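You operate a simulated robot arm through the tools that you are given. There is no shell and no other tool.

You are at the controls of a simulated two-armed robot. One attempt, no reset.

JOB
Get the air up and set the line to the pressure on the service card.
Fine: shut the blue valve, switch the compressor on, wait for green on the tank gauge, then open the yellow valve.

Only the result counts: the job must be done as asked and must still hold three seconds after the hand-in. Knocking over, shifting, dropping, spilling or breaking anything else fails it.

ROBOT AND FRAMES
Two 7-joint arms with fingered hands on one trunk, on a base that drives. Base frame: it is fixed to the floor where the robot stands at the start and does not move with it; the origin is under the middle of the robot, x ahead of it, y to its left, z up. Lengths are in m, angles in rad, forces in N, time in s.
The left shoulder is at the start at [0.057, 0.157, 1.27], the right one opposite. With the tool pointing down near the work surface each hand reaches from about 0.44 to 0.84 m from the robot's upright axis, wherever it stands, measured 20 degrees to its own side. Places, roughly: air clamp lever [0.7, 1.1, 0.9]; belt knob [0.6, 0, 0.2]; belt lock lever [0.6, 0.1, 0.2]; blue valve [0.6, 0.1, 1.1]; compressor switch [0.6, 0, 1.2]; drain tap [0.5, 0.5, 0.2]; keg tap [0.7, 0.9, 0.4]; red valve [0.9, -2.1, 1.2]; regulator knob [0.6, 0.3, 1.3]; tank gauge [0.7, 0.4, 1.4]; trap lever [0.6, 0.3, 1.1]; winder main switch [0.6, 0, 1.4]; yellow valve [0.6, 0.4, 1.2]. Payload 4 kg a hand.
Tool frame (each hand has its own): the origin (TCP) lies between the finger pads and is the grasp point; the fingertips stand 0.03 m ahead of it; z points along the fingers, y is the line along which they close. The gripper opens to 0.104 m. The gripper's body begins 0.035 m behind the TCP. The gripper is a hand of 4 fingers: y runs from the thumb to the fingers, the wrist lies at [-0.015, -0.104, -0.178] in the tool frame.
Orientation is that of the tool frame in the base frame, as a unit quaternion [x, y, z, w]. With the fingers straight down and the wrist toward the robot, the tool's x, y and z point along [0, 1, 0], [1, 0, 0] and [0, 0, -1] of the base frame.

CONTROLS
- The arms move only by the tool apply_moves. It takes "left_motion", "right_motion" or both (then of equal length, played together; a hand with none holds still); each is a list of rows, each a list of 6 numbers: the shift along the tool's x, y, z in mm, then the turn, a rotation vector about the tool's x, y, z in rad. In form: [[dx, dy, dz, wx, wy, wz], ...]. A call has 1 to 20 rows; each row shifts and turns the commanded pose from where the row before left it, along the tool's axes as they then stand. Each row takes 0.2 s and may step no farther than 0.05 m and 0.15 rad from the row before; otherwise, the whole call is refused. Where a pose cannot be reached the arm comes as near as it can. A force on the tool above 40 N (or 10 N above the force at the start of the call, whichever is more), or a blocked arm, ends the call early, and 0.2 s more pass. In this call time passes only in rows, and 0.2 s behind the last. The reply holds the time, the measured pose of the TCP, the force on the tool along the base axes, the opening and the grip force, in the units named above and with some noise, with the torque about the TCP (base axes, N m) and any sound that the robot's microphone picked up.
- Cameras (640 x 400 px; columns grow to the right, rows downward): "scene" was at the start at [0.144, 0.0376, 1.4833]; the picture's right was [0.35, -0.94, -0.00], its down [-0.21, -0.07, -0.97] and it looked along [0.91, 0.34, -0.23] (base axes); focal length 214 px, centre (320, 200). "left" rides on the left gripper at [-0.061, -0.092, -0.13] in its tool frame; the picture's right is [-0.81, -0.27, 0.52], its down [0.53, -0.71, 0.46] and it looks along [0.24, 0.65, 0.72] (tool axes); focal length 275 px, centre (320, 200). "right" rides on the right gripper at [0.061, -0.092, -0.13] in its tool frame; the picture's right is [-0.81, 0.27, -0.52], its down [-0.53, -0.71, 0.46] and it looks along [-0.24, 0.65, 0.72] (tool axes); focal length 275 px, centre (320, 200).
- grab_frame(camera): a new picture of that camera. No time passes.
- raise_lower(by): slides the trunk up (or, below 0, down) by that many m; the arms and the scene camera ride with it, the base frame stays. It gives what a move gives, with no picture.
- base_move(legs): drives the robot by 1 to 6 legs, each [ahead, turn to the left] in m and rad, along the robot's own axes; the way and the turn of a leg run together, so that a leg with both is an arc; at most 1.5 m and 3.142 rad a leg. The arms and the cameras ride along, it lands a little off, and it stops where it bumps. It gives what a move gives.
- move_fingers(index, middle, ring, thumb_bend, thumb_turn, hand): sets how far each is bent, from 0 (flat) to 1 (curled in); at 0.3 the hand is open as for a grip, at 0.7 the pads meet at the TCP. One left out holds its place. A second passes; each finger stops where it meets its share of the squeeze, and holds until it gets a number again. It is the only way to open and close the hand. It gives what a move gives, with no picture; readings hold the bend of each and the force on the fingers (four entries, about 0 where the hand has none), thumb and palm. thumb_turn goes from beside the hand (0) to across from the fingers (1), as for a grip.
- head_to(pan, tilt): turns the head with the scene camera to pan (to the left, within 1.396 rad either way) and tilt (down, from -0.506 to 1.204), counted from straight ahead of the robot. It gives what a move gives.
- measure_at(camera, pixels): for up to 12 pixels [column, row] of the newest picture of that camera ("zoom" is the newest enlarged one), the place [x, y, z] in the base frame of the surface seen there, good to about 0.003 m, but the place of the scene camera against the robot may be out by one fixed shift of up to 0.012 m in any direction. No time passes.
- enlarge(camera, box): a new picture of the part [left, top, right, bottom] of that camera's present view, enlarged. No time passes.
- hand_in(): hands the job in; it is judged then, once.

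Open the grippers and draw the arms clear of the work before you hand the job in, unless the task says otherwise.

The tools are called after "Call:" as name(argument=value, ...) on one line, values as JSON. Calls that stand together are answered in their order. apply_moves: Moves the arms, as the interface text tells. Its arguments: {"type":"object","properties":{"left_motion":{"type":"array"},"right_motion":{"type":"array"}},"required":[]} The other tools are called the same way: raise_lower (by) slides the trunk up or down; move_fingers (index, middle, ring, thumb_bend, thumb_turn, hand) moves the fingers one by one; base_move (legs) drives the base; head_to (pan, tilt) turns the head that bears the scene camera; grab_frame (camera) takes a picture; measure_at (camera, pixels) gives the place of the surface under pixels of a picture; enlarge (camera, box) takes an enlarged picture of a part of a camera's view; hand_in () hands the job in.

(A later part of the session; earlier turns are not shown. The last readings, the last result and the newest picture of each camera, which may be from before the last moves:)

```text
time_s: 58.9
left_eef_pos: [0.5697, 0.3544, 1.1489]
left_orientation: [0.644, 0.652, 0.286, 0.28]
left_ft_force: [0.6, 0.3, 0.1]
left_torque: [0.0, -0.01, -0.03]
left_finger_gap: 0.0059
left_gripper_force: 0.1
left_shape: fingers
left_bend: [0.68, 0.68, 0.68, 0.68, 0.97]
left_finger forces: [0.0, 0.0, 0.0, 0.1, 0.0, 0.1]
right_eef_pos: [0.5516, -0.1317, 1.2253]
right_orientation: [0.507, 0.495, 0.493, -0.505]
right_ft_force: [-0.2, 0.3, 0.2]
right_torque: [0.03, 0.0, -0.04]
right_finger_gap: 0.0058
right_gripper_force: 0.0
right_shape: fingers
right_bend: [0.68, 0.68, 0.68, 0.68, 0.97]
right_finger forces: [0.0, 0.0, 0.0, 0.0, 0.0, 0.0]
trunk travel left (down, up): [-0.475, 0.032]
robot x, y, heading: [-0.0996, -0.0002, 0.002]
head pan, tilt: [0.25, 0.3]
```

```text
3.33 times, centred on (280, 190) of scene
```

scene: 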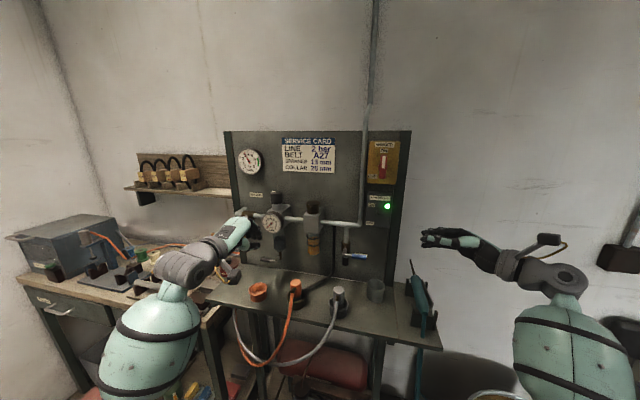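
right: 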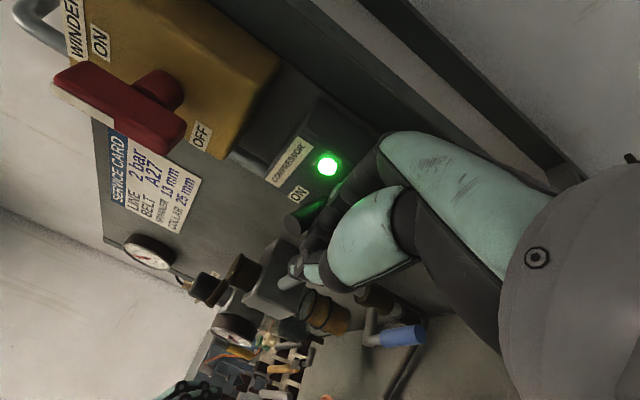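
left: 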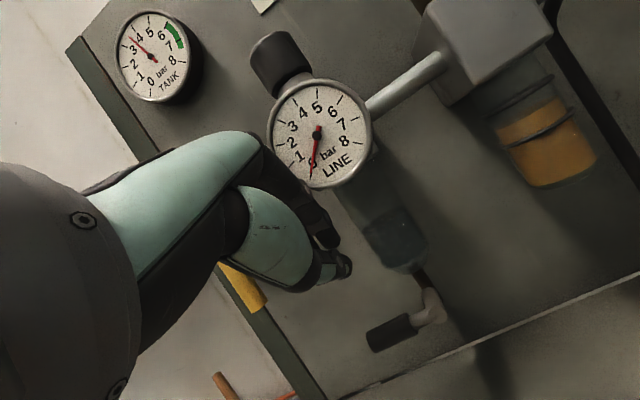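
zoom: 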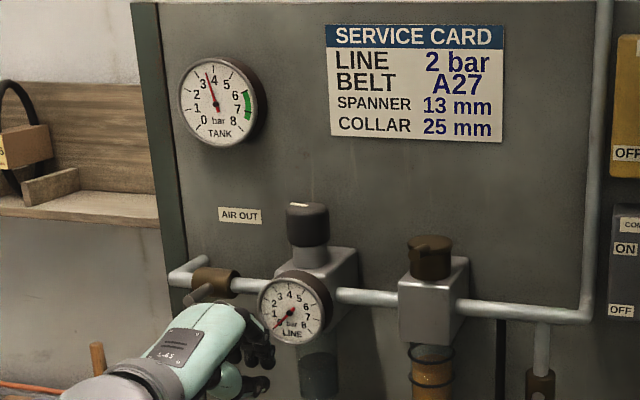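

In position, no contact. Tank ≈3.5 bar; I hold still for about 4 s and check again.

Call:
apply_moves(left_motion=[[0, 0, 0, 0, 0, 0], [0, 0, 0, 0, 0, 0], [0, 0, 0, 0, 0, 0], [0, 0, 0, 0, 0, 0], [0, 0, 0, 0, 0, 0], [0, 0, 0, 0, 0, 0], [0, 0, 0, 0, 0, 0], [0, 0, 0, 0, 0, 0], [0, 0, 0, 0, 0, 0], [0, 0, 0, 0, 0, 0], [0, 0, 0, 0, 0, 0], [0, 0, 0, 0, 0, 0], [0, 0, 0, 0, 0, 0], [0, 0, 0, 0, 0, 0], [0, 0, 0, 0, 0, 0], [0, 0, 0, 0, 0, 0], [0, 0, 0, 0, 0, 0], [0, 0, 0, 0, 0, 0], [0, 0, 0, 0, 0, 0], [0, 0, 0, 0, 0, 0]])

Call:
enlarge(camera="scene", box=[220, 130, 340, 250])

```text
time_s: 63.1
left_eef_pos: [0.5697, 0.3544, 1.1487]
left_orientation: [0.644, 0.652, 0.285, 0.28]
left_ft_force: [-0.1, 0.9, 0.2]
left_torque: [0.02, 0.03, 0.0]
left_finger_gap: 0.0059
left_gripper_force: 0.1
left_shape: fingers
left_bend: [0.68, 0.68, 0.68, 0.68, 0.97]
left_finger forces: [0.1, 0.0, 0.1, 0.1, 0.1, 0.0]
right_eef_pos: [0.5516, -0.1313, 1.2249]
right_orientation: [0.506, 0.496, 0.493, -0.505]
right_ft_force: [0.2, 0.3, -0.4]
right_torque: [0.01, 0.0, 0.0]
right_finger_gap: 0.0059
right_gripper_force: 0.0
right_shape: fingers
right_bend: [0.68, 0.68, 0.68, 0.68, 0.97]
right_finger forces: [0.0, 0.1, 0.1, 0.0, 0.0, 0.1]
trunk travel left (down, up): [-0.475, 0.032]
robot x, y, heading: [-0.1032, -0.003, -0.002]
head pan, tilt: [0.25, 0.3]
```

```text
3.33 times, centred on (280, 190) of scene
```

zoom: 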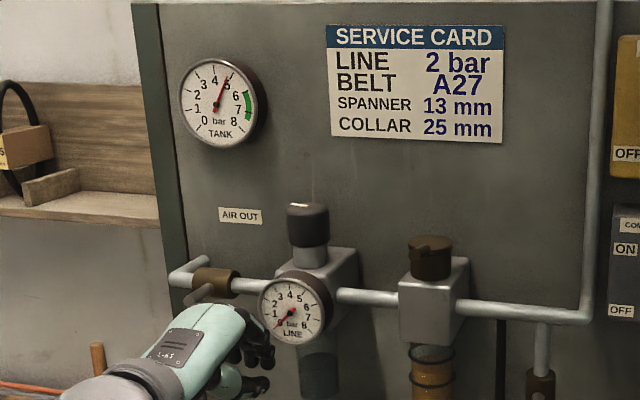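

Tank ≈4.8 bar, LINE still 0. I wait another ~4 s.

Call:
apply_moves(left_motion=[[0, 0, 0, 0, 0, 0], [0, 0, 0, 0, 0, 0], [0, 0, 0, 0, 0, 0], [0, 0, 0, 0, 0, 0], [0, 0, 0, 0, 0, 0], [0, 0, 0, 0, 0, 0], [0, 0, 0, 0, 0, 0], [0, 0, 0, 0, 0, 0], [0, 0, 0, 0, 0, 0], [0, 0, 0, 0, 0, 0], [0, 0, 0, 0, 0, 0], [0, 0, 0, 0, 0, 0], [0, 0, 0, 0, 0, 0], [0, 0, 0, 0, 0, 0], [0, 0, 0, 0, 0, 0], [0, 0, 0, 0, 0, 0], [0, 0, 0, 0, 0, 0], [0, 0, 0, 0, 0, 0], [0, 0, 0, 0, 0, 0], [0, 0, 0, 0, 0, 0]])

Call:
enlarge(camera="scene", box=[220, 130, 340, 250])

```text
time_s: 67.3
left_eef_pos: [0.5678, 0.3548, 1.1492]
left_orientation: [0.644, 0.653, 0.285, 0.28]
left_ft_force: [0.4, -0.7, 0.0]
left_torque: [0.0, 0.01, 0.02]
left_finger_gap: 0.0061
left_gripper_force: 0.0
left_shape: fingers
left_bend: [0.68, 0.68, 0.68, 0.68, 0.97]
left_finger forces: [0.1, 0.0, 0.1, 0.1, 0.1, 0.1]
right_eef_pos: [0.5521, -0.1305, 1.2248]
right_orientation: [0.506, 0.496, 0.494, -0.504]
right_ft_force: [-0.7, 1.1, 0.2]
right_torque: [0.06, 0.0, 0.03]
right_finger_gap: 0.0059
right_gripper_force: 0.2
right_shape: fingers
right_bend: [0.68, 0.68, 0.68, 0.68, 0.97]
right_finger forces: [0.1, 0.0, 0.1, 0.0, 0.1, 0.0]
trunk travel left (down, up): [-0.475, 0.032]
robot x, y, heading: [-0.1045, 0.0016, 0.001]
head pan, tilt: [0.25, 0.3]
```

```text
3.33 times, centred on (280, 190) of scene
```

zoom: 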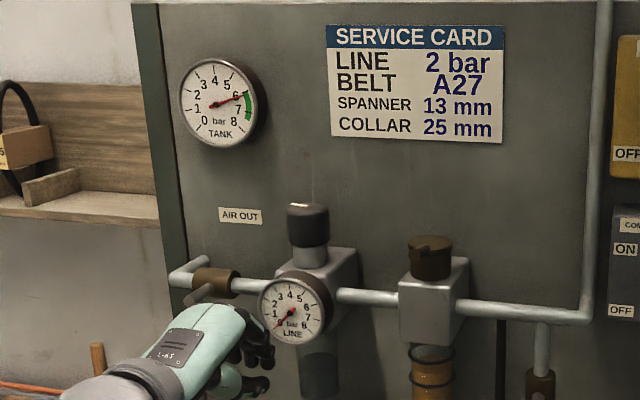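

The tank needle just reaches the green at ~6 bar. I wait ~1.5 s more to be clearly inside it and to see if it levels off.

Call:
apply_moves(left_motion=[[0, 0, 0, 0, 0, 0], [0, 0, 0, 0, 0, 0], [0, 0, 0, 0, 0, 0], [0, 0, 0, 0, 0, 0], [0, 0, 0, 0, 0, 0], [0, 0, 0, 0, 0, 0], [0, 0, 0, 0, 0, 0]])

Call:
enlarge(camera="scene", box=[220, 130, 340, 250])

```text
time_s: 68.9
left_eef_pos: [0.569, 0.3556, 1.1479]
left_orientation: [0.644, 0.652, 0.286, 0.281]
left_ft_force: [-0.2, -0.5, -0.4]
left_torque: [0.01, 0.0, 0.0]
left_finger_gap: 0.0058
left_gripper_force: 0.0
left_shape: fingers
left_bend: [0.68, 0.68, 0.68, 0.68, 0.97]
left_finger forces: [0.0, 0.0, 0.0, 0.0, 0.0, 0.0]
right_eef_pos: [0.5499, -0.1315, 1.2236]
right_orientation: [0.506, 0.496, 0.494, -0.503]
right_ft_force: [0.1, -0.1, 0.5]
right_torque: [-0.02, -0.03, 0.02]
right_finger_gap: 0.0059
right_gripper_force: 0.0
right_shape: fingers
right_bend: [0.68, 0.68, 0.68, 0.68, 0.97]
right_finger forces: [0.1, 0.0, 0.0, 0.0, 0.0, 0.1]
trunk travel left (down, up): [-0.475, 0.032]
robot x, y, heading: [-0.103, -0.0008, 0.001]
head pan, tilt: [0.25, 0.3]
```

```text
3.33 times, centred on (280, 190) of scene
```

zoom: 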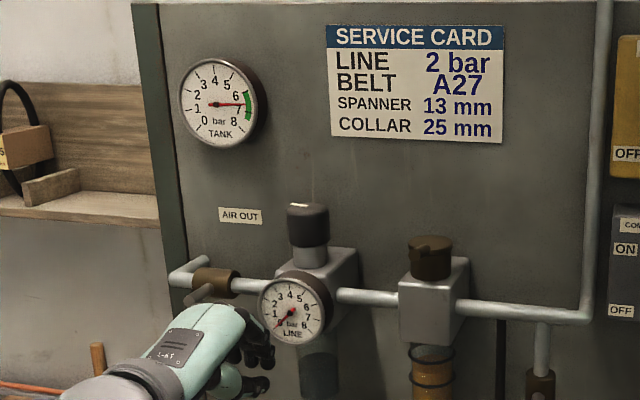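

Tank ≈6.5 bar, in the green. Now I push the yellow handle left (+y) from its right side, dipping slightly along the arc.

Call:
apply_moves(left_motion=[[10, -3.7, 3.4, 0, 0, 0], [10, -3.7, 3.4, 0, 0, 0], [10, -3.7, 3.4, 0, 0, 0]])

Call:
grab_frame(camera="left")

Call:
enlarge(camera="scene", box=[220, 130, 340, 250])

```text
time_s: 69.7
left_eef_pos: [0.5654, 0.3868, 1.1367]
left_orientation: [0.644, 0.652, 0.286, 0.281]
left_ft_force: [-2.1, -1.6, 1.1]
left_torque: [0.12, -0.04, 0.0]
left_finger_gap: 0.0057
left_gripper_force: 1.5
left_shape: fingers
left_bend: [0.68, 0.68, 0.68, 0.68, 0.97]
left_finger forces: [0.1, 0.0, 2.3, 0.0, 0.0, 0.0]
right_eef_pos: [0.5508, -0.1322, 1.225]
right_orientation: [0.506, 0.496, 0.494, -0.504]
right_ft_force: [0.1, -0.2, 0.2]
right_torque: [-0.03, 0.0, 0.0]
right_finger_gap: 0.006
right_gripper_force: 0.0
right_shape: fingers
right_bend: [0.68, 0.68, 0.68, 0.68, 0.97]
right_finger forces: [0.0, 0.0, 0.1, 0.0, 0.1, 0.0]
trunk travel left (down, up): [-0.475, 0.032]
robot x, y, heading: [-0.0995, 0.0, 0.0]
head pan, tilt: [0.25, 0.3]
```

```text
taken
```

left: 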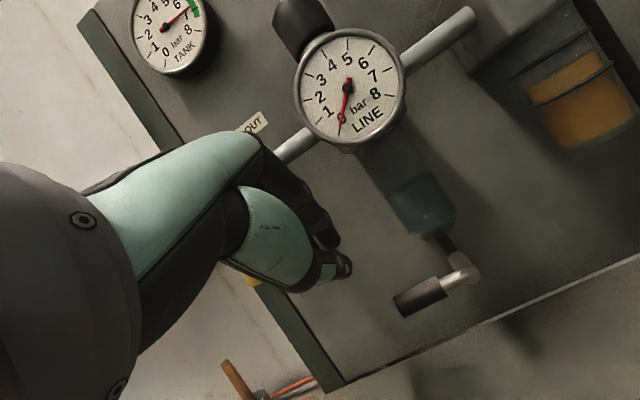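

```text
3.33 times, centred on (280, 190) of scene
```

zoom: 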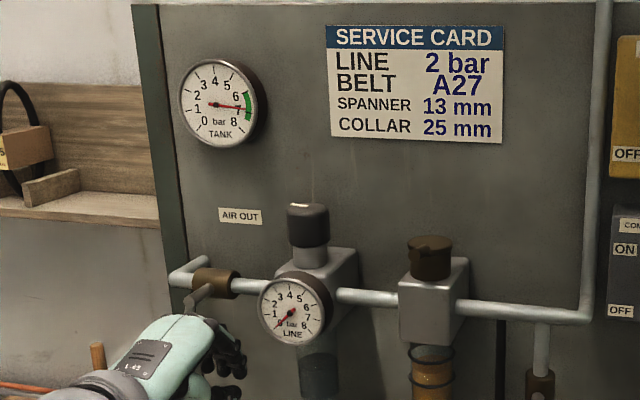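

The ring finger just touches the handle (2.3 N). I continue left.

Call:
apply_moves(left_motion=[[10, -1.5, 1.4, 0, 0, 0], [10, -0.7, 0.7, 0, 0, 0], [10, 0, 0, 0, 0, 0]])

Call:
enlarge(camera="scene", box=[200, 150, 320, 270])

Call:
grab_frame(camera="left")

```text
time_s: 70.5
left_eef_pos: [0.567, 0.4161, 1.1329]
left_orientation: [0.644, 0.652, 0.286, 0.281]
left_ft_force: [-2.3, -1.3, -1.1]
left_torque: [0.03, -0.03, 0.02]
left_finger_gap: 0.0058
left_gripper_force: 0.7
left_shape: fingers
left_bend: [0.68, 0.68, 0.68, 0.68, 0.97]
left_finger forces: [0.0, 0.0, 1.6, 0.0, 0.0, 0.0]
right_eef_pos: [0.5504, -0.1318, 1.2252]
right_orientation: [0.507, 0.496, 0.493, -0.504]
right_ft_force: [0.1, 0.2, -0.4]
right_torque: [-0.02, -0.02, -0.03]
right_finger_gap: 0.0059
right_gripper_force: 0.1
right_shape: fingers
right_bend: [0.68, 0.68, 0.68, 0.68, 0.97]
right_finger forces: [0.1, 0.1, 0.0, 0.1, 0.0, 0.1]
trunk travel left (down, up): [-0.475, 0.032]
robot x, y, heading: [-0.0991, -0.0029, -0.003]
head pan, tilt: [0.25, 0.3]
```

```text
3.33 times, centred on (260, 210) of scene
```

zoom: 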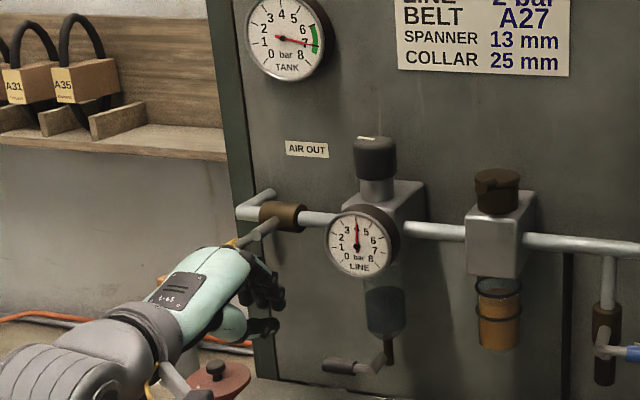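

```text
taken
```

left: 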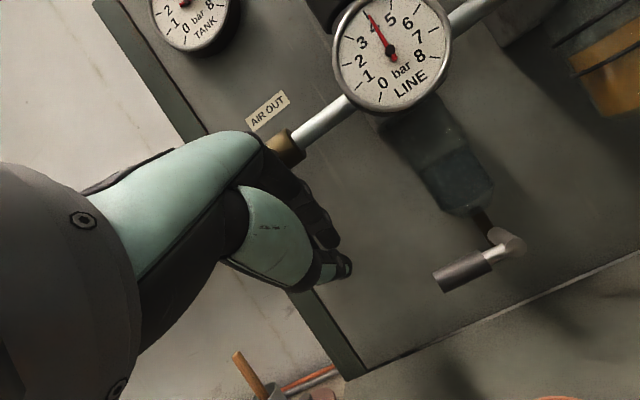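

The yellow valve is opening: the LINE gauge has jumped to ~4 bar and the handle points out to the left. I carry on to bring the handle fully horizontal.

Call:
apply_moves(left_motion=[[10, 1, -1, 0, 0, 0], [10, 3, -2.8, 0, 0, 0], [8, 5, -4.7, 0, 0, 0]])

Call:
enlarge(camera="scene", box=[200, 150, 320, 270])

Call:
grab_frame(camera="left")

```text
time_s: 71.3
left_eef_pos: [0.5657, 0.4452, 1.1463]
left_orientation: [0.643, 0.652, 0.286, 0.28]
left_ft_force: [-1.7, 0.8, -1.7]
left_torque: [0.01, -0.04, -0.01]
left_finger_gap: 0.0056
left_gripper_force: 0.8
left_shape: fingers
left_bend: [0.68, 0.69, 0.68, 0.68, 0.97]
left_finger forces: [0.0, 1.6, 0.0, 0.0, 0.0, 0.1]
right_eef_pos: [0.5513, -0.1304, 1.2254]
right_orientation: [0.506, 0.497, 0.493, -0.504]
right_ft_force: [-0.2, 0.9, 0.6]
right_torque: [-0.01, 0.01, 0.01]
right_finger_gap: 0.006
right_gripper_force: 0.1
right_shape: fingers
right_bend: [0.68, 0.68, 0.68, 0.68, 0.97]
right_finger forces: [0.0, 0.0, 0.0, 0.1, 0.0, 0.0]
trunk travel left (down, up): [-0.475, 0.032]
robot x, y, heading: [-0.0995, -0.0006, -0.003]
head pan, tilt: [0.25, 0.3]
```

```text
3.33 times, centred on (260, 210) of scene
```

zoom: 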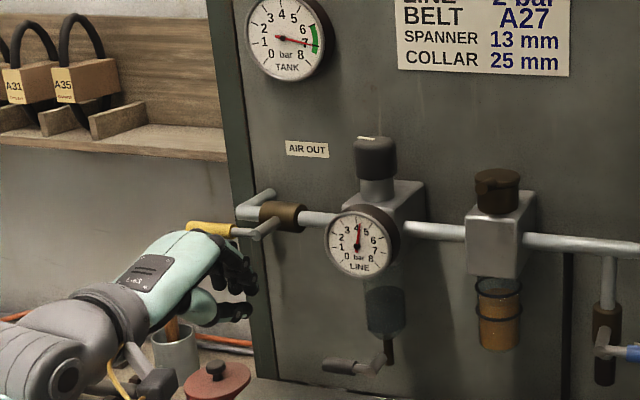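

```text
taken
```

left: 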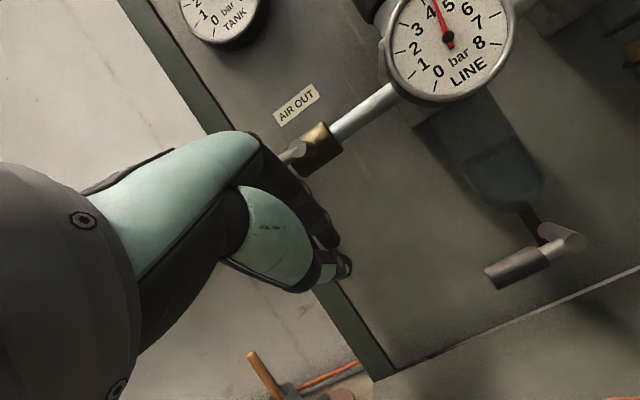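

The yellow handle lies horizontal along its pipe; LINE shows ~4.2 bar and tank ~7. I measure the handle line to confirm it's level before leaving it.

Call:
measure_at(camera="zoom", pixels=[[265, 230], [248, 232], [230, 229], [210, 228], [195, 226], [280, 216], [250, 212]])

Call:
apply_moves(left_motion=[[0, 3, -2.8, 0, 0, 0], [0, 3, -2.8, 0, 0, 0]])

Call:
enlarge(camera="scene", box=[200, 150, 320, 270])

```text
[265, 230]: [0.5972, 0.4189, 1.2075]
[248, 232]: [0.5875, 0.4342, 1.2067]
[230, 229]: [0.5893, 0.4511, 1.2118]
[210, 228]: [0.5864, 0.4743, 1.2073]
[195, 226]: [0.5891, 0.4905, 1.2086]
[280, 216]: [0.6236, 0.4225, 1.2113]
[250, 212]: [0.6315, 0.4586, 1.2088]
```

```text
time_s: 71.9
left_eef_pos: [0.5663, 0.4452, 1.1494]
left_orientation: [0.644, 0.653, 0.283, 0.279]
left_ft_force: [-6.0, -1.1, -12.2]
left_torque: [-0.06, -0.04, 0.03]
left_finger_gap: 0.0058
left_gripper_force: 7.1
left_shape: fingers
left_bend: [0.68, 0.7, 0.68, 0.68, 0.97]
left_finger forces: [0.0, 13.0, 0.3, 0.0, 0.0, 0.1]
right_eef_pos: [0.5515, -0.1302, 1.2241]
right_orientation: [0.507, 0.497, 0.492, -0.504]
right_ft_force: [-0.8, 0.1, -0.6]
right_torque: [0.06, -0.03, 0.01]
right_finger_gap: 0.0058
right_gripper_force: 0.2
right_shape: fingers
right_bend: [0.68, 0.68, 0.68, 0.68, 0.97]
right_finger forces: [0.0, 0.0, 0.0, 0.0, 0.1, 0.0]
trunk travel left (down, up): [-0.475, 0.032]
robot x, y, heading: [-0.1016, -0.0035, -0.0]
head pan, tilt: [0.25, 0.3]
```

```text
3.33 times, centred on (260, 210) of scene
```

zoom: 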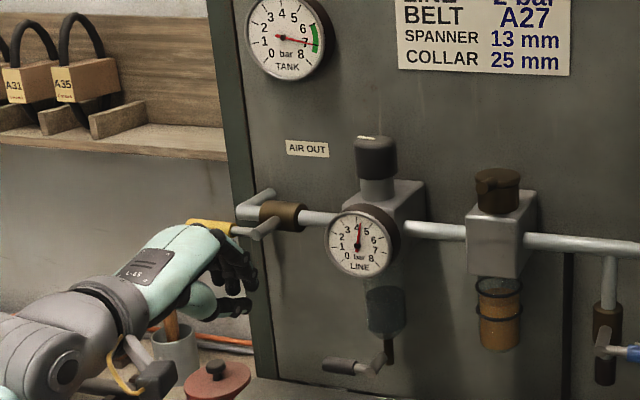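

Yellow handle is level (z≈1.208 along its length) and at its stop (12 N). LINE is ~4.3 bar, so the regulator must be turned down to 2. I withdraw the left hand down, back and up to a clear spot in front of the knob.

Call:
apply_moves(left_motion=[[0, -5.9, 5.5, 0, 0, 0], [0, -34, -36.6, 0, 0, 0], [-10, 15.7, -41.9, 0, 0, 0], [-25, 29.3, -27.2, 0, 0, 0], [-25, 29.3, -27.2, 0, 0, 0], [-25, 22, -20.4, 0, 0, 0]])

Call:
grab_frame(camera="left")

Call:
enlarge(camera="scene", box=[200, 130, 360, 270])

```text
time_s: 73.3
left_eef_pos: [0.4987, 0.3532, 1.2946]
left_orientation: [0.644, 0.652, 0.286, 0.28]
left_ft_force: [-0.2, -0.5, 0.2]
left_torque: [0.02, 0.02, 0.01]
left_finger_gap: 0.0056
left_gripper_force: 0.0
left_shape: fingers
left_bend: [0.68, 0.68, 0.68, 0.68, 0.97]
left_finger forces: [0.0, 0.1, 0.0, 0.1, 0.0, 0.0]
right_eef_pos: [0.5516, -0.1323, 1.2242]
right_orientation: [0.506, 0.496, 0.494, -0.504]
right_ft_force: [-0.5, -0.6, 1.1]
right_torque: [-0.01, 0.01, -0.02]
right_finger_gap: 0.0059
right_gripper_force: 0.1
right_shape: fingers
right_bend: [0.68, 0.68, 0.68, 0.68, 0.97]
right_finger forces: [0.1, 0.0, 0.1, 0.1, 0.1, 0.0]
trunk travel left (down, up): [-0.475, 0.032]
robot x, y, heading: [-0.1027, -0.0041, -0.002]
head pan, tilt: [0.25, 0.3]
```

```text
taken
```

left: 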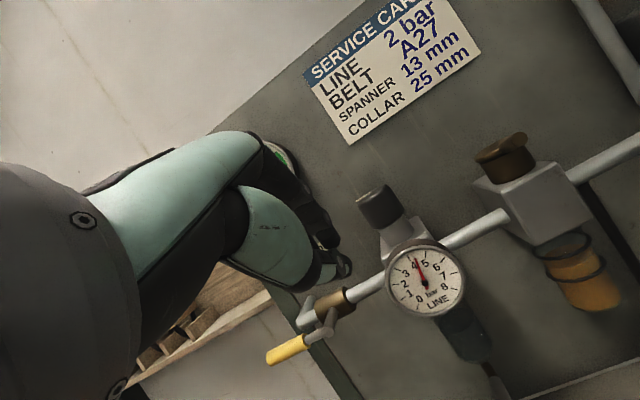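

```text
2.86 times, centred on (280, 200) of scene
```

zoom: 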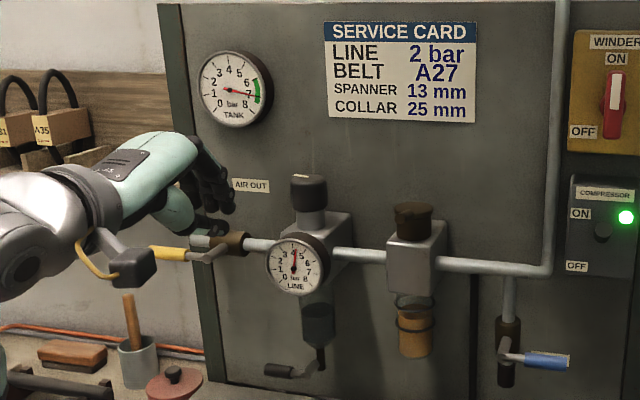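

Everything is holding: yellow open, LINE ≈4.3, tank ≈7. I look closely at the knob at (380,205) from the left camera and measure it.

Call:
enlarge(camera="left", box=[320, 160, 520, 340])

Call:
measure_at(camera="left", pixels=[[374, 192], [362, 200], [386, 188], [380, 210], [372, 222], [396, 210], [400, 235], [392, 222], [375, 228], [410, 240], [500, 160], [518, 140]])

```text
2.22 times, centred on (420, 250) of left
```

zoom: 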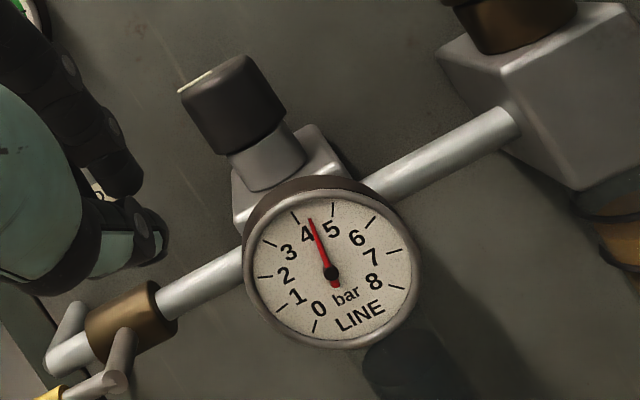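

```text
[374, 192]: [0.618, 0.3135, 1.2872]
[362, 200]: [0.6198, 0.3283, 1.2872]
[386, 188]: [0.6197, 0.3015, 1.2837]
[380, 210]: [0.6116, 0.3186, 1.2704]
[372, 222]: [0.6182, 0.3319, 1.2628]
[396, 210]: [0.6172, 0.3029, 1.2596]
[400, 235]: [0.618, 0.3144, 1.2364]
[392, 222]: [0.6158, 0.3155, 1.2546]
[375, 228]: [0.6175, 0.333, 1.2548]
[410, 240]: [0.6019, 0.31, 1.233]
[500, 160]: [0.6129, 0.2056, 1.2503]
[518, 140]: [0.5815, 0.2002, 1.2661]
```

The knob centre is about [0.634, 0.314], radius ≈0.021, z 1.25–1.287, pointer mark toward +y; LINE reads ≈4.3. I part index, middle and thumb to just wider than the knob, curl the ring finger, then turn the hand so the fingers lie level pointing forward-right (index up).

Call:
move_fingers(hand="left", index=0.47, middle=0.47, ring=1.0, thumb_bend=0.47)

Call:
apply_moves(left_motion=[[0, 0, 0, 0.0023, -0.0909, -0.0941], [0, 0, 0, 0.0023, -0.0909, -0.0941], [0, 0, 0, 0.0023, -0.0909, -0.0941], [0, 0, 0, 0.0023, -0.0909, -0.0941], [0, 0, 0, 0.0023, -0.0909, -0.0941], [0, 0, 0, 0.0023, -0.0909, -0.0941]])

Call:
grab_frame(camera="scene")

```text
time_s: 74.3
left_eef_pos: [0.4988, 0.3547, 1.2931]
left_orientation: [0.643, 0.653, 0.286, 0.28]
left_ft_force: [-0.3, 0.2, 0.2]
left_torque: [0.0, 0.01, 0.01]
left_finger_gap: 0.0596
left_gripper_force: 0.1
left_shape: fingers
left_bend: [0.47, 0.47, 1.0, 0.47, 0.97]
left_finger forces: [0.0, 0.0, 0.0, 0.0, 0.0, 0.0]
right_eef_pos: [0.5514, -0.1313, 1.2258]
right_orientation: [0.506, 0.496, 0.494, -0.504]
right_ft_force: [-0.3, -0.3, 0.5]
right_torque: [0.02, -0.02, 0.02]
right_finger_gap: 0.0058
right_gripper_force: 0.1
right_shape: fingers
right_bend: [0.68, 0.68, 0.68, 0.68, 0.97]
right_finger forces: [0.0, 0.1, 0.1, 0.1, 0.1, 0.1]
trunk travel left (down, up): [-0.475, 0.032]
robot x, y, heading: [-0.0995, 0.0022, 0.001]
head pan, tilt: [0.25, 0.3]
```

```text
time_s: 75.7
left_eef_pos: [0.4975, 0.357, 1.2943]
left_orientation: [0.492, 0.708, 0.011, 0.507]
left_ft_force: [0.4, 0.6, 0.3]
left_torque: [0.01, 0.0, -0.01]
left_finger_gap: 0.0591
left_gripper_force: 0.1
left_shape: fingers
left_bend: [0.47, 0.47, 1.0, 0.47, 0.97]
left_finger forces: [0.1, 0.1, 0.0, 0.1, 0.0, 0.1]
right_eef_pos: [0.5509, -0.1314, 1.2247]
right_orientation: [0.507, 0.496, 0.492, -0.504]
right_ft_force: [-0.3, -0.6, 0.1]
right_torque: [0.0, 0.0, 0.0]
right_finger_gap: 0.006
right_gripper_force: 0.0
right_shape: fingers
right_bend: [0.68, 0.68, 0.68, 0.68, 0.97]
right_finger forces: [0.0, 0.0, 0.0, 0.0, 0.1, 0.0]
trunk travel left (down, up): [-0.475, 0.032]
robot x, y, heading: [-0.0987, 0.0043, -0.005]
head pan, tilt: [0.25, 0.3]
```

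```text
taken
```

scene: 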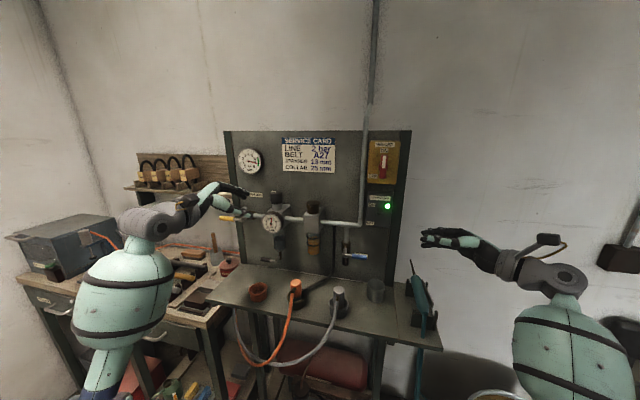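

Half the turn went smoothly. I complete the rotation with the remaining rows.

Call:
apply_moves(left_motion=[[0, 0, 0, 0.0023, -0.0909, -0.0941], [0, 0, 0, 0.0023, -0.0909, -0.0941], [0, 0, 0, 0.0023, -0.0909, -0.0941], [0, 0, 0, 0.0023, -0.0909, -0.0941], [0, 0, 0, 0.0023, -0.0909, -0.0941], [0, 0, 0, 0.0023, -0.0909, -0.0941]])

Call:
grab_frame(camera="scene")

Call:
grab_frame(camera="left")

```text
time_s: 77.1
left_eef_pos: [0.4967, 0.3572, 1.2941]
left_orientation: [0.266, 0.654, -0.265, 0.656]
left_ft_force: [1.0, -0.2, -0.3]
left_torque: [0.0, 0.04, -0.04]
left_finger_gap: 0.0595
left_gripper_force: 0.1
left_shape: fingers
left_bend: [0.47, 0.47, 1.0, 0.47, 0.97]
left_finger forces: [0.1, 0.0, 0.0, 0.0, 0.1, 0.0]
right_eef_pos: [0.5511, -0.132, 1.2248]
right_orientation: [0.506, 0.496, 0.493, -0.504]
right_ft_force: [0.2, -0.2, 0.7]
right_torque: [0.02, 0.01, -0.01]
right_finger_gap: 0.006
right_gripper_force: 0.1
right_shape: fingers
right_bend: [0.68, 0.68, 0.68, 0.68, 0.97]
right_finger forces: [0.1, 0.1, 0.0, 0.0, 0.0, 0.0]
trunk travel left (down, up): [-0.475, 0.032]
robot x, y, heading: [-0.1006, -0.0004, -0.002]
head pan, tilt: [0.25, 0.3]
```

```text
taken
```

scene: 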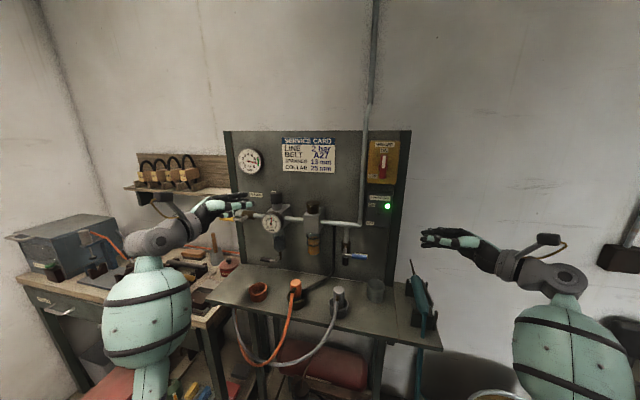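

```text
taken
```

left: 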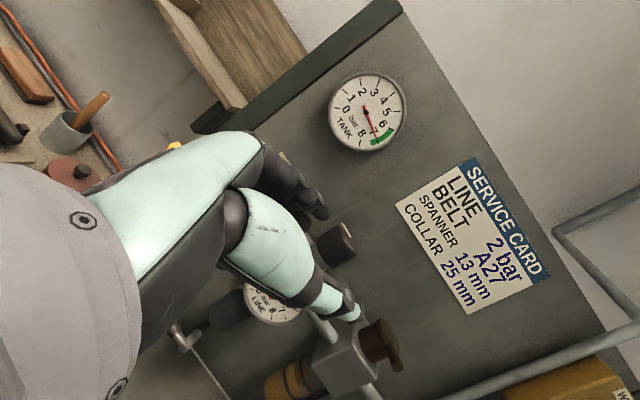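

Orientation is as wanted: knob at (337,242) appears between my index (300,190) and thumb (320,285). I measure the knob and my fingertips from here.

Call:
enlarge(camera="left", box=[230, 140, 430, 340])

Call:
measure_at(camera="left", pixels=[[337, 245], [322, 240], [350, 235], [335, 225], [345, 255], [355, 312], [325, 212], [310, 205], [340, 295], [380, 345], [385, 365], [270, 310]])

```text
2.00 times, centred on (330, 240) of left
```

zoom: 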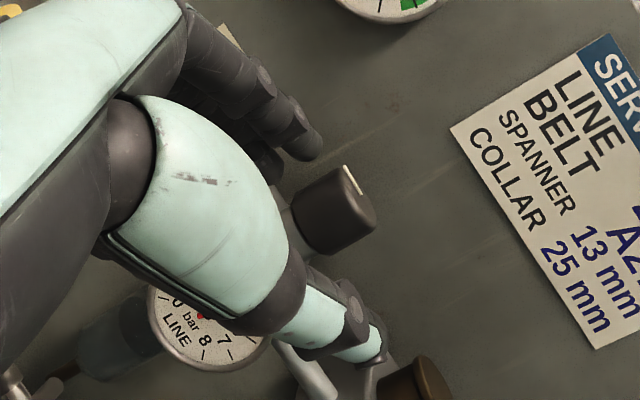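

```text
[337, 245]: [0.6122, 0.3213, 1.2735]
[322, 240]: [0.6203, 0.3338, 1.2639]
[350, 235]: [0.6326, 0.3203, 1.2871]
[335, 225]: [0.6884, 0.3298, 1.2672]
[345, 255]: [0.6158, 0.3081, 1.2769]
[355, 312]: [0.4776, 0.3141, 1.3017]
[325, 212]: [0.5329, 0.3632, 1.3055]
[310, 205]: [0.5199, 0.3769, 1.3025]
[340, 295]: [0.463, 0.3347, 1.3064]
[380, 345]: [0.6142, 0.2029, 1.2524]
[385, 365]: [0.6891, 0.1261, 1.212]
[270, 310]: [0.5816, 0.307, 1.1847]
```

Knob fits centre [0.6335, 0.319], r≈0.021. To keep my knuckles above the yellow handle (z≈1.21), I tilt the fingers ~23° down and go to a pre-grasp point at about [0.575, 0.378, 1.308].

Call:
apply_moves(left_motion=[[0, 0, 0, 0, 0.1333, 0], [0, 0, 0, 0, 0.1333, 0], [0, 0, 0, 0, 0.1333, 0], [-14.4, 34.9, 16, 0, 0, 0], [-14.4, 34.9, 16, 0, 0, 0]])

Call:
grab_frame(camera="left")

Call:
enlarge(camera="scene", box=[180, 130, 340, 270])

```text
time_s: 78.3
left_eef_pos: [0.5782, 0.3776, 1.3114]
left_orientation: [0.315, 0.771, -0.206, 0.513]
left_ft_force: [-0.1, -0.1, 0.2]
left_torque: [0.03, -0.01, 0.01]
left_finger_gap: 0.0595
left_gripper_force: 0.1
left_shape: fingers
left_bend: [0.47, 0.47, 1.0, 0.47, 0.97]
left_finger forces: [0.1, 0.0, 0.0, 0.0, 0.0, 0.0]
right_eef_pos: [0.5515, -0.1315, 1.2235]
right_orientation: [0.507, 0.496, 0.493, -0.504]
right_ft_force: [0.2, 0.3, -0.2]
right_torque: [0.0, 0.0, 0.03]
right_finger_gap: 0.0057
right_gripper_force: 0.0
right_shape: fingers
right_bend: [0.68, 0.68, 0.68, 0.68, 0.97]
right_finger forces: [0.0, 0.0, 0.0, 0.0, 0.1, 0.0]
trunk travel left (down, up): [-0.475, 0.032]
robot x, y, heading: [-0.1008, -0.0016, 0.001]
head pan, tilt: [0.25, 0.3]
```

```text
taken
```

left: 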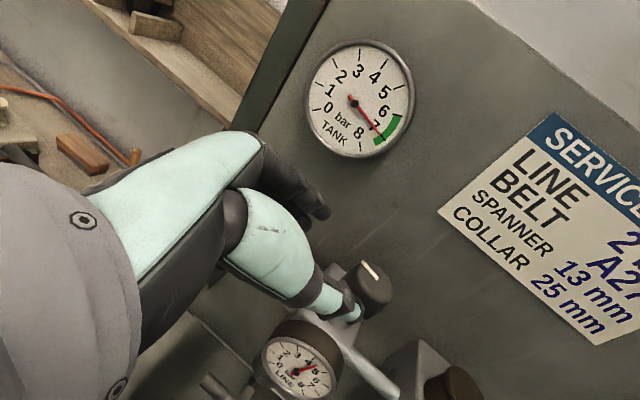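

```text
2.86 times, centred on (260, 200) of scene
```

zoom: 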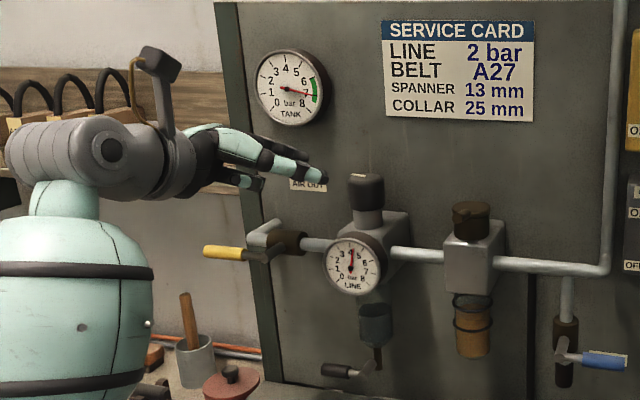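

In tool coordinates the knob is at (4, −3.5, 89) mm — straight ahead between thumb and fingers. LINE ≈4.3, tank ≈7 in green. I advance along the fingers in small steps.

Call:
apply_moves(left_motion=[[1, -1, 20, 0, 0, 0], [1, -1, 20, 0, 0, 0], [1, -1, 20, 0, 0, 0]])

Call:
grab_frame(camera="left")

Call:
enlarge(camera="scene", box=[180, 130, 340, 270])

```text
time_s: 79.1
left_eef_pos: [0.6117, 0.3386, 1.2867]
left_orientation: [0.315, 0.772, -0.205, 0.513]
left_ft_force: [0.1, -0.4, 0.6]
left_torque: [0.02, 0.0, 0.0]
left_finger_gap: 0.0594
left_gripper_force: 0.0
left_shape: fingers
left_bend: [0.47, 0.47, 1.0, 0.47, 0.97]
left_finger forces: [0.1, 0.1, 0.0, 0.0, 0.0, 0.0]
right_eef_pos: [0.5506, -0.1327, 1.2249]
right_orientation: [0.507, 0.496, 0.493, -0.504]
right_ft_force: [0.0, 0.4, 0.5]
right_torque: [-0.02, 0.01, 0.02]
right_finger_gap: 0.0061
right_gripper_force: 0.0
right_shape: fingers
right_bend: [0.68, 0.68, 0.68, 0.68, 0.97]
right_finger forces: [0.0, 0.0, 0.1, 0.0, 0.0, 0.0]
trunk travel left (down, up): [-0.475, 0.032]
robot x, y, heading: [-0.1003, -0.0014, 0.002]
head pan, tilt: [0.25, 0.3]
```

```text
taken
```

left: 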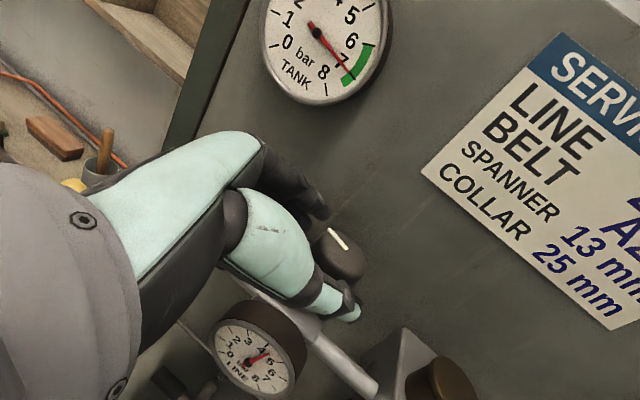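

```text
2.86 times, centred on (260, 200) of scene
```

zoom: 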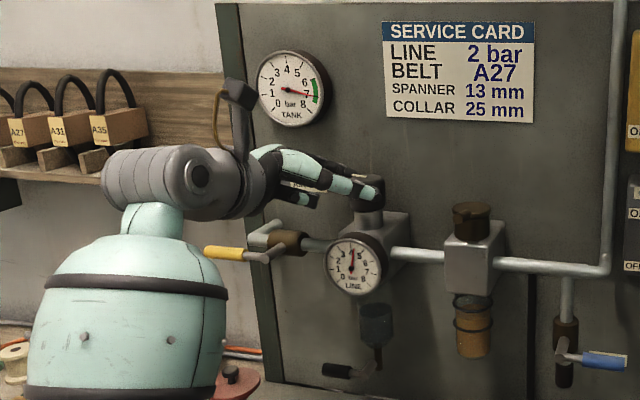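

The knob is now 32 mm ahead, centred. I advance the last 21 mm.

Call:
apply_moves(left_motion=[[0, 0, 11, 0, 0, 0], [0, 0, 10, 0, 0, 0]])

Call:
grab_frame(camera="left")

```text
time_s: 79.7
left_eef_pos: [0.6276, 0.3258, 1.2747]
left_orientation: [0.315, 0.771, -0.206, 0.513]
left_ft_force: [0.3, 0.9, 0.8]
left_torque: [-0.03, -0.03, 0.0]
left_finger_gap: 0.0595
left_gripper_force: 0.1
left_shape: fingers
left_bend: [0.47, 0.47, 1.0, 0.47, 0.97]
left_finger forces: [0.1, 0.0, 0.1, 0.0, 0.0, 0.1]
right_eef_pos: [0.5529, -0.1316, 1.2247]
right_orientation: [0.507, 0.496, 0.493, -0.504]
right_ft_force: [-0.4, -0.3, -0.4]
right_torque: [-0.01, -0.03, -0.01]
right_finger_gap: 0.0059
right_gripper_force: 0.2
right_shape: fingers
right_bend: [0.68, 0.68, 0.68, 0.68, 0.97]
right_finger forces: [0.0, 0.0, 0.1, 0.0, 0.0, 0.0]
trunk travel left (down, up): [-0.475, 0.032]
robot x, y, heading: [-0.1002, -0.0025, 0.001]
head pan, tilt: [0.25, 0.3]
```

```text
taken
```

left: 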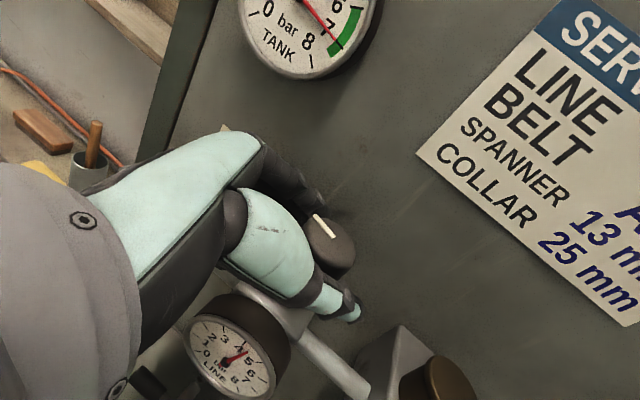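

The knob sits between thumb and fingers. I close on it.

Call:
move_fingers(hand="left", index=0.62, middle=0.62, thumb_bend=0.62)

Call:
grab_frame(camera="left")

```text
time_s: 80.7
left_eef_pos: [0.6254, 0.3255, 1.2756]
left_orientation: [0.315, 0.772, -0.206, 0.513]
left_ft_force: [-1.7, -2.0, -0.9]
left_torque: [0.04, 0.01, -0.01]
left_finger_gap: 0.0298
left_gripper_force: 3.8
left_shape: fingers
left_bend: [0.61, 0.6, 1.0, 0.57, 0.97]
left_finger forces: [0.7, 1.9, 0.0, 0.0, 5.3, 0.0]
right_eef_pos: [0.5507, -0.1323, 1.2254]
right_orientation: [0.507, 0.496, 0.493, -0.503]
right_ft_force: [-0.1, 0.1, 0.3]
right_torque: [-0.01, -0.02, 0.01]
right_finger_gap: 0.006
right_gripper_force: 0.1
right_shape: fingers
right_bend: [0.68, 0.68, 0.68, 0.68, 0.97]
right_finger forces: [0.1, 0.1, 0.1, 0.0, 0.0, 0.0]
trunk travel left (down, up): [-0.475, 0.032]
robot x, y, heading: [-0.1032, 0.0012, 0.001]
head pan, tilt: [0.25, 0.3]
```

```text
taken
```

left: 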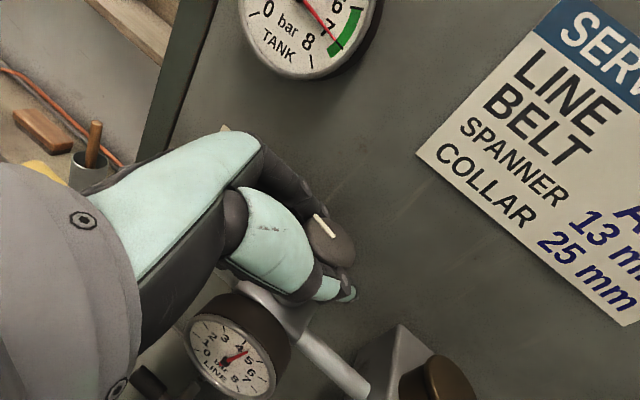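

Contact is light (thumb 5 N, middle 2 N). I squeeze a little more for a firm grip.

Call:
move_fingers(hand="left", index=0.72, middle=0.72, thumb_bend=0.7)

```text
time_s: 81.7
left_eef_pos: [0.6277, 0.3266, 1.2746]
left_orientation: [0.315, 0.772, -0.206, 0.513]
left_ft_force: [5.0, 1.7, 1.0]
left_torque: [0.13, -0.19, 0.08]
left_finger_gap: 0.0263
left_gripper_force: 16.5
left_shape: fingers
left_bend: [0.61, 0.62, 1.0, 0.59, 0.97]
left_finger forces: [9.0, 10.4, 0.0, 0.0, 13.6, 0.0]
right_eef_pos: [0.5511, -0.1316, 1.224]
right_orientation: [0.507, 0.495, 0.493, -0.505]
right_ft_force: [-0.5, 0.5, -1.1]
right_torque: [-0.01, -0.03, 0.03]
right_finger_gap: 0.0059
right_gripper_force: 0.0
right_shape: fingers
right_bend: [0.68, 0.68, 0.68, 0.68, 0.97]
right_finger forces: [0.0, 0.0, 0.1, 0.0, 0.0, 0.1]
trunk travel left (down, up): [-0.475, 0.032]
robot x, y, heading: [-0.1018, 0.0035, -0.004]
head pan, tilt: [0.25, 0.3]
```

Firm grip (≈10 N per finger). I turn the knob counter-clockwise (seen from above) by ~15° about its vertical axis and read the LINE gauge.

Call:
apply_moves(left_motion=[[0, -1.2, 0, -0.12, 0.001, -0.05], [0, -1.2, 0, -0.12, 0.001, -0.05]])

Call:
grab_frame(camera="left")

Call:
enlarge(camera="scene", box=[220, 130, 320, 250])

```text
time_s: 82.3
left_eef_pos: [0.6254, 0.325, 1.2739]
left_orientation: [0.212, 0.806, -0.137, 0.535]
left_ft_force: [1.8, 2.8, 1.0]
left_torque: [0.13, -0.09, 0.03]
left_finger_gap: 0.026
left_gripper_force: 16.1
left_shape: fingers
left_bend: [0.71, 0.62, 1.0, 0.59, 0.97]
left_finger forces: [8.3, 10.0, 0.0, 0.0, 14.5, 0.1]
right_eef_pos: [0.5518, -0.1311, 1.2239]
right_orientation: [0.507, 0.495, 0.493, -0.504]
right_ft_force: [-0.7, 0.3, 0.1]
right_torque: [0.02, -0.01, 0.0]
right_finger_gap: 0.0058
right_gripper_force: 0.1
right_shape: fingers
right_bend: [0.68, 0.68, 0.68, 0.68, 0.97]
right_finger forces: [0.0, 0.0, 0.0, 0.1, 0.1, 0.1]
trunk travel left (down, up): [-0.475, 0.032]
robot x, y, heading: [-0.0995, 0.0019, 0.003]
head pan, tilt: [0.25, 0.3]
```

```text
taken
```

left: 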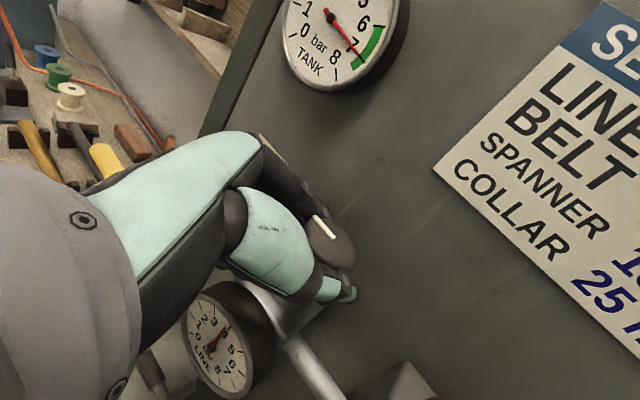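

```text
3.33 times, centred on (270, 190) of scene
```

zoom: 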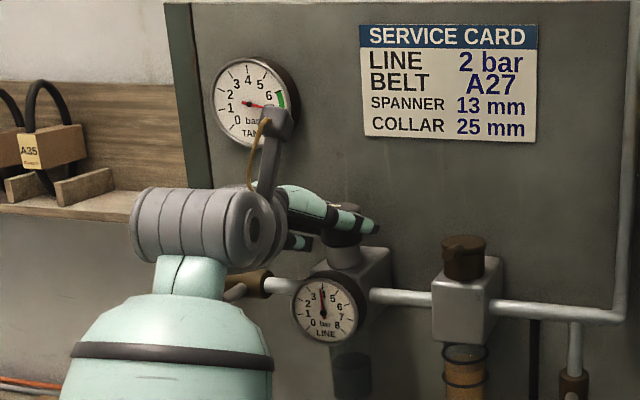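

LINE dropped from ~4.3 to ~3.8, so counter-clockwise lowers it. I continue turning 3 more steps and re-read.

Call:
apply_moves(left_motion=[[0, -1.2, 0, -0.12, 0.001, -0.05], [0, -1.2, 0, -0.12, 0.001, -0.05], [0, -1.2, 0, -0.12, 0.001, -0.05]])

Call:
grab_frame(camera="left")

Call:
enlarge(camera="scene", box=[220, 130, 320, 250])

```text
time_s: 83.1
left_eef_pos: [0.6232, 0.3219, 1.2749]
left_orientation: [0.052, 0.832, -0.029, 0.552]
left_ft_force: [-0.7, 3.8, -0.9]
left_torque: [0.13, -0.05, 0.01]
left_finger_gap: 0.0257
left_gripper_force: 16.0
left_shape: fingers
left_bend: [0.71, 0.62, 1.0, 0.6, 0.97]
left_finger forces: [7.8, 9.5, 0.1, 0.1, 14.3, 0.0]
right_eef_pos: [0.5511, -0.1303, 1.2251]
right_orientation: [0.507, 0.496, 0.493, -0.504]
right_ft_force: [-0.6, -0.4, -0.5]
right_torque: [0.04, -0.02, 0.04]
right_finger_gap: 0.0061
right_gripper_force: 0.1
right_shape: fingers
right_bend: [0.68, 0.68, 0.68, 0.68, 0.97]
right_finger forces: [0.0, 0.1, 0.1, 0.0, 0.0, 0.0]
trunk travel left (down, up): [-0.475, 0.032]
robot x, y, heading: [-0.1025, -0.0018, 0.0]
head pan, tilt: [0.25, 0.3]
```

```text
taken
```

left: 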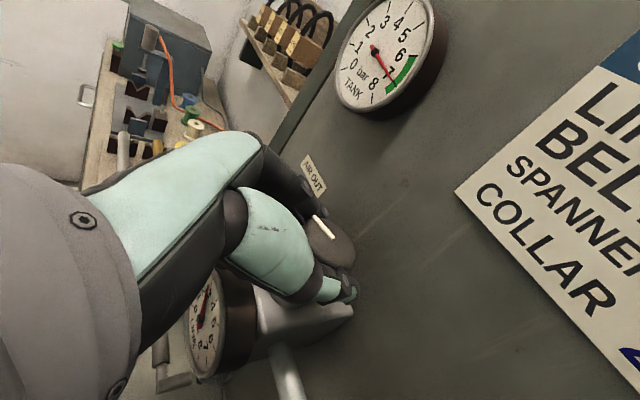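

```text
3.33 times, centred on (270, 190) of scene
```

zoom: 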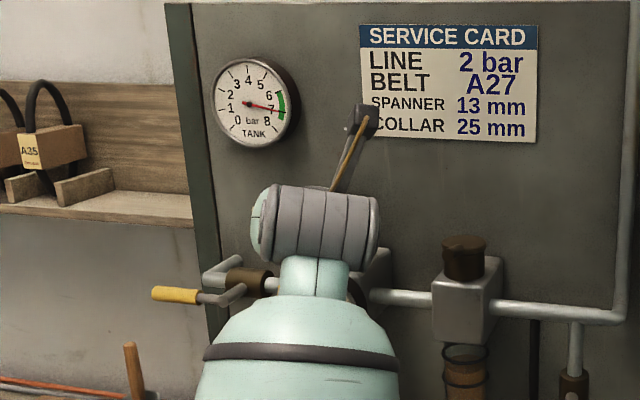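

My arm now hides the LINE gauge from the head camera; I check whether the right wrist camera sees it.

Call:
grab_frame(camera="right")

Call:
enlarge(camera="left", box=[160, 260, 260, 390])

```text
taken
```

right: 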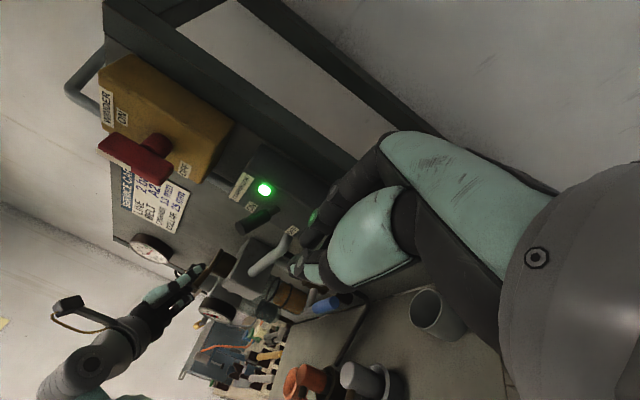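

```text
3.08 times, centred on (210, 325) of left
```

zoom: 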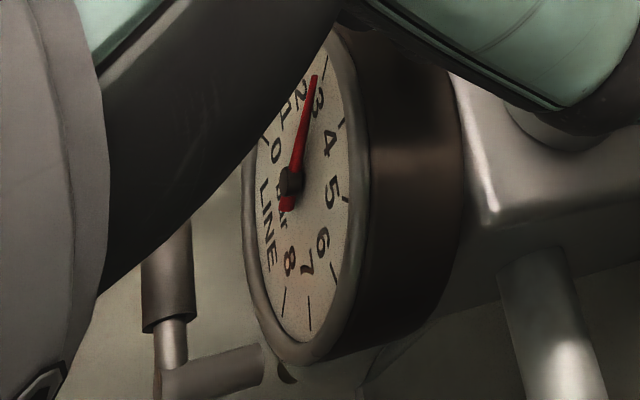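

In the left zoom the LINE needle is just under the 3 mark (~2.7 bar) and the knob follows the hand without slipping. I turn one more step (0.13 rad) and read again.

Call:
apply_moves(left_motion=[[0, -1.2, 0, -0.12, 0.001, -0.05]])

Call:
enlarge(camera="left", box=[160, 260, 260, 390])

Call:
enlarge(camera="scene", box=[220, 180, 320, 280])

```text
time_s: 83.5
left_eef_pos: [0.6215, 0.3203, 1.2743]
left_orientation: [-0.003, 0.833, 0.007, 0.554]
left_ft_force: [-1.7, 4.0, -0.7]
left_torque: [0.16, 0.0, -0.04]
left_finger_gap: 0.0257
left_gripper_force: 15.5
left_shape: fingers
left_bend: [0.71, 0.62, 1.0, 0.6, 0.97]
left_finger forces: [7.5, 9.1, 0.0, 0.1, 14.0, 0.0]
right_eef_pos: [0.5509, -0.131, 1.2252]
right_orientation: [0.507, 0.496, 0.493, -0.504]
right_ft_force: [-1.0, 0.0, -0.9]
right_torque: [0.03, -0.02, -0.01]
right_finger_gap: 0.0061
right_gripper_force: 0.1
right_shape: fingers
right_bend: [0.68, 0.68, 0.68, 0.68, 0.97]
right_finger forces: [0.0, 0.0, 0.0, 0.1, 0.1, 0.1]
trunk travel left (down, up): [-0.475, 0.032]
robot x, y, heading: [-0.1006, 0.001, 0.0]
head pan, tilt: [0.25, 0.3]
```

```text
3.08 times, centred on (210, 325) of left
```

zoom: 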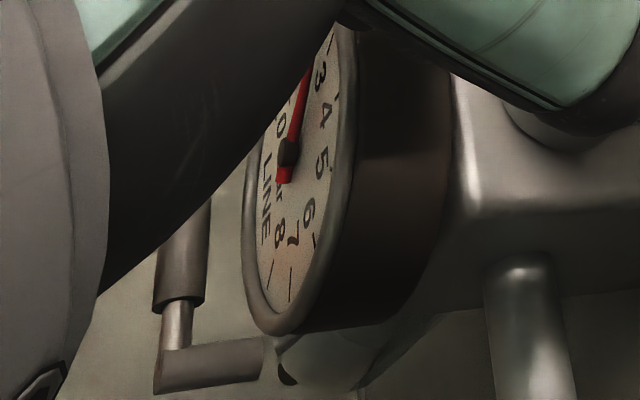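

```text
4.00 times, centred on (270, 230) of scene
```

zoom: 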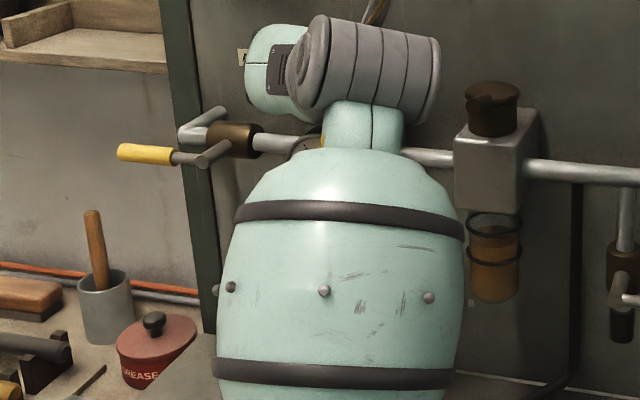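

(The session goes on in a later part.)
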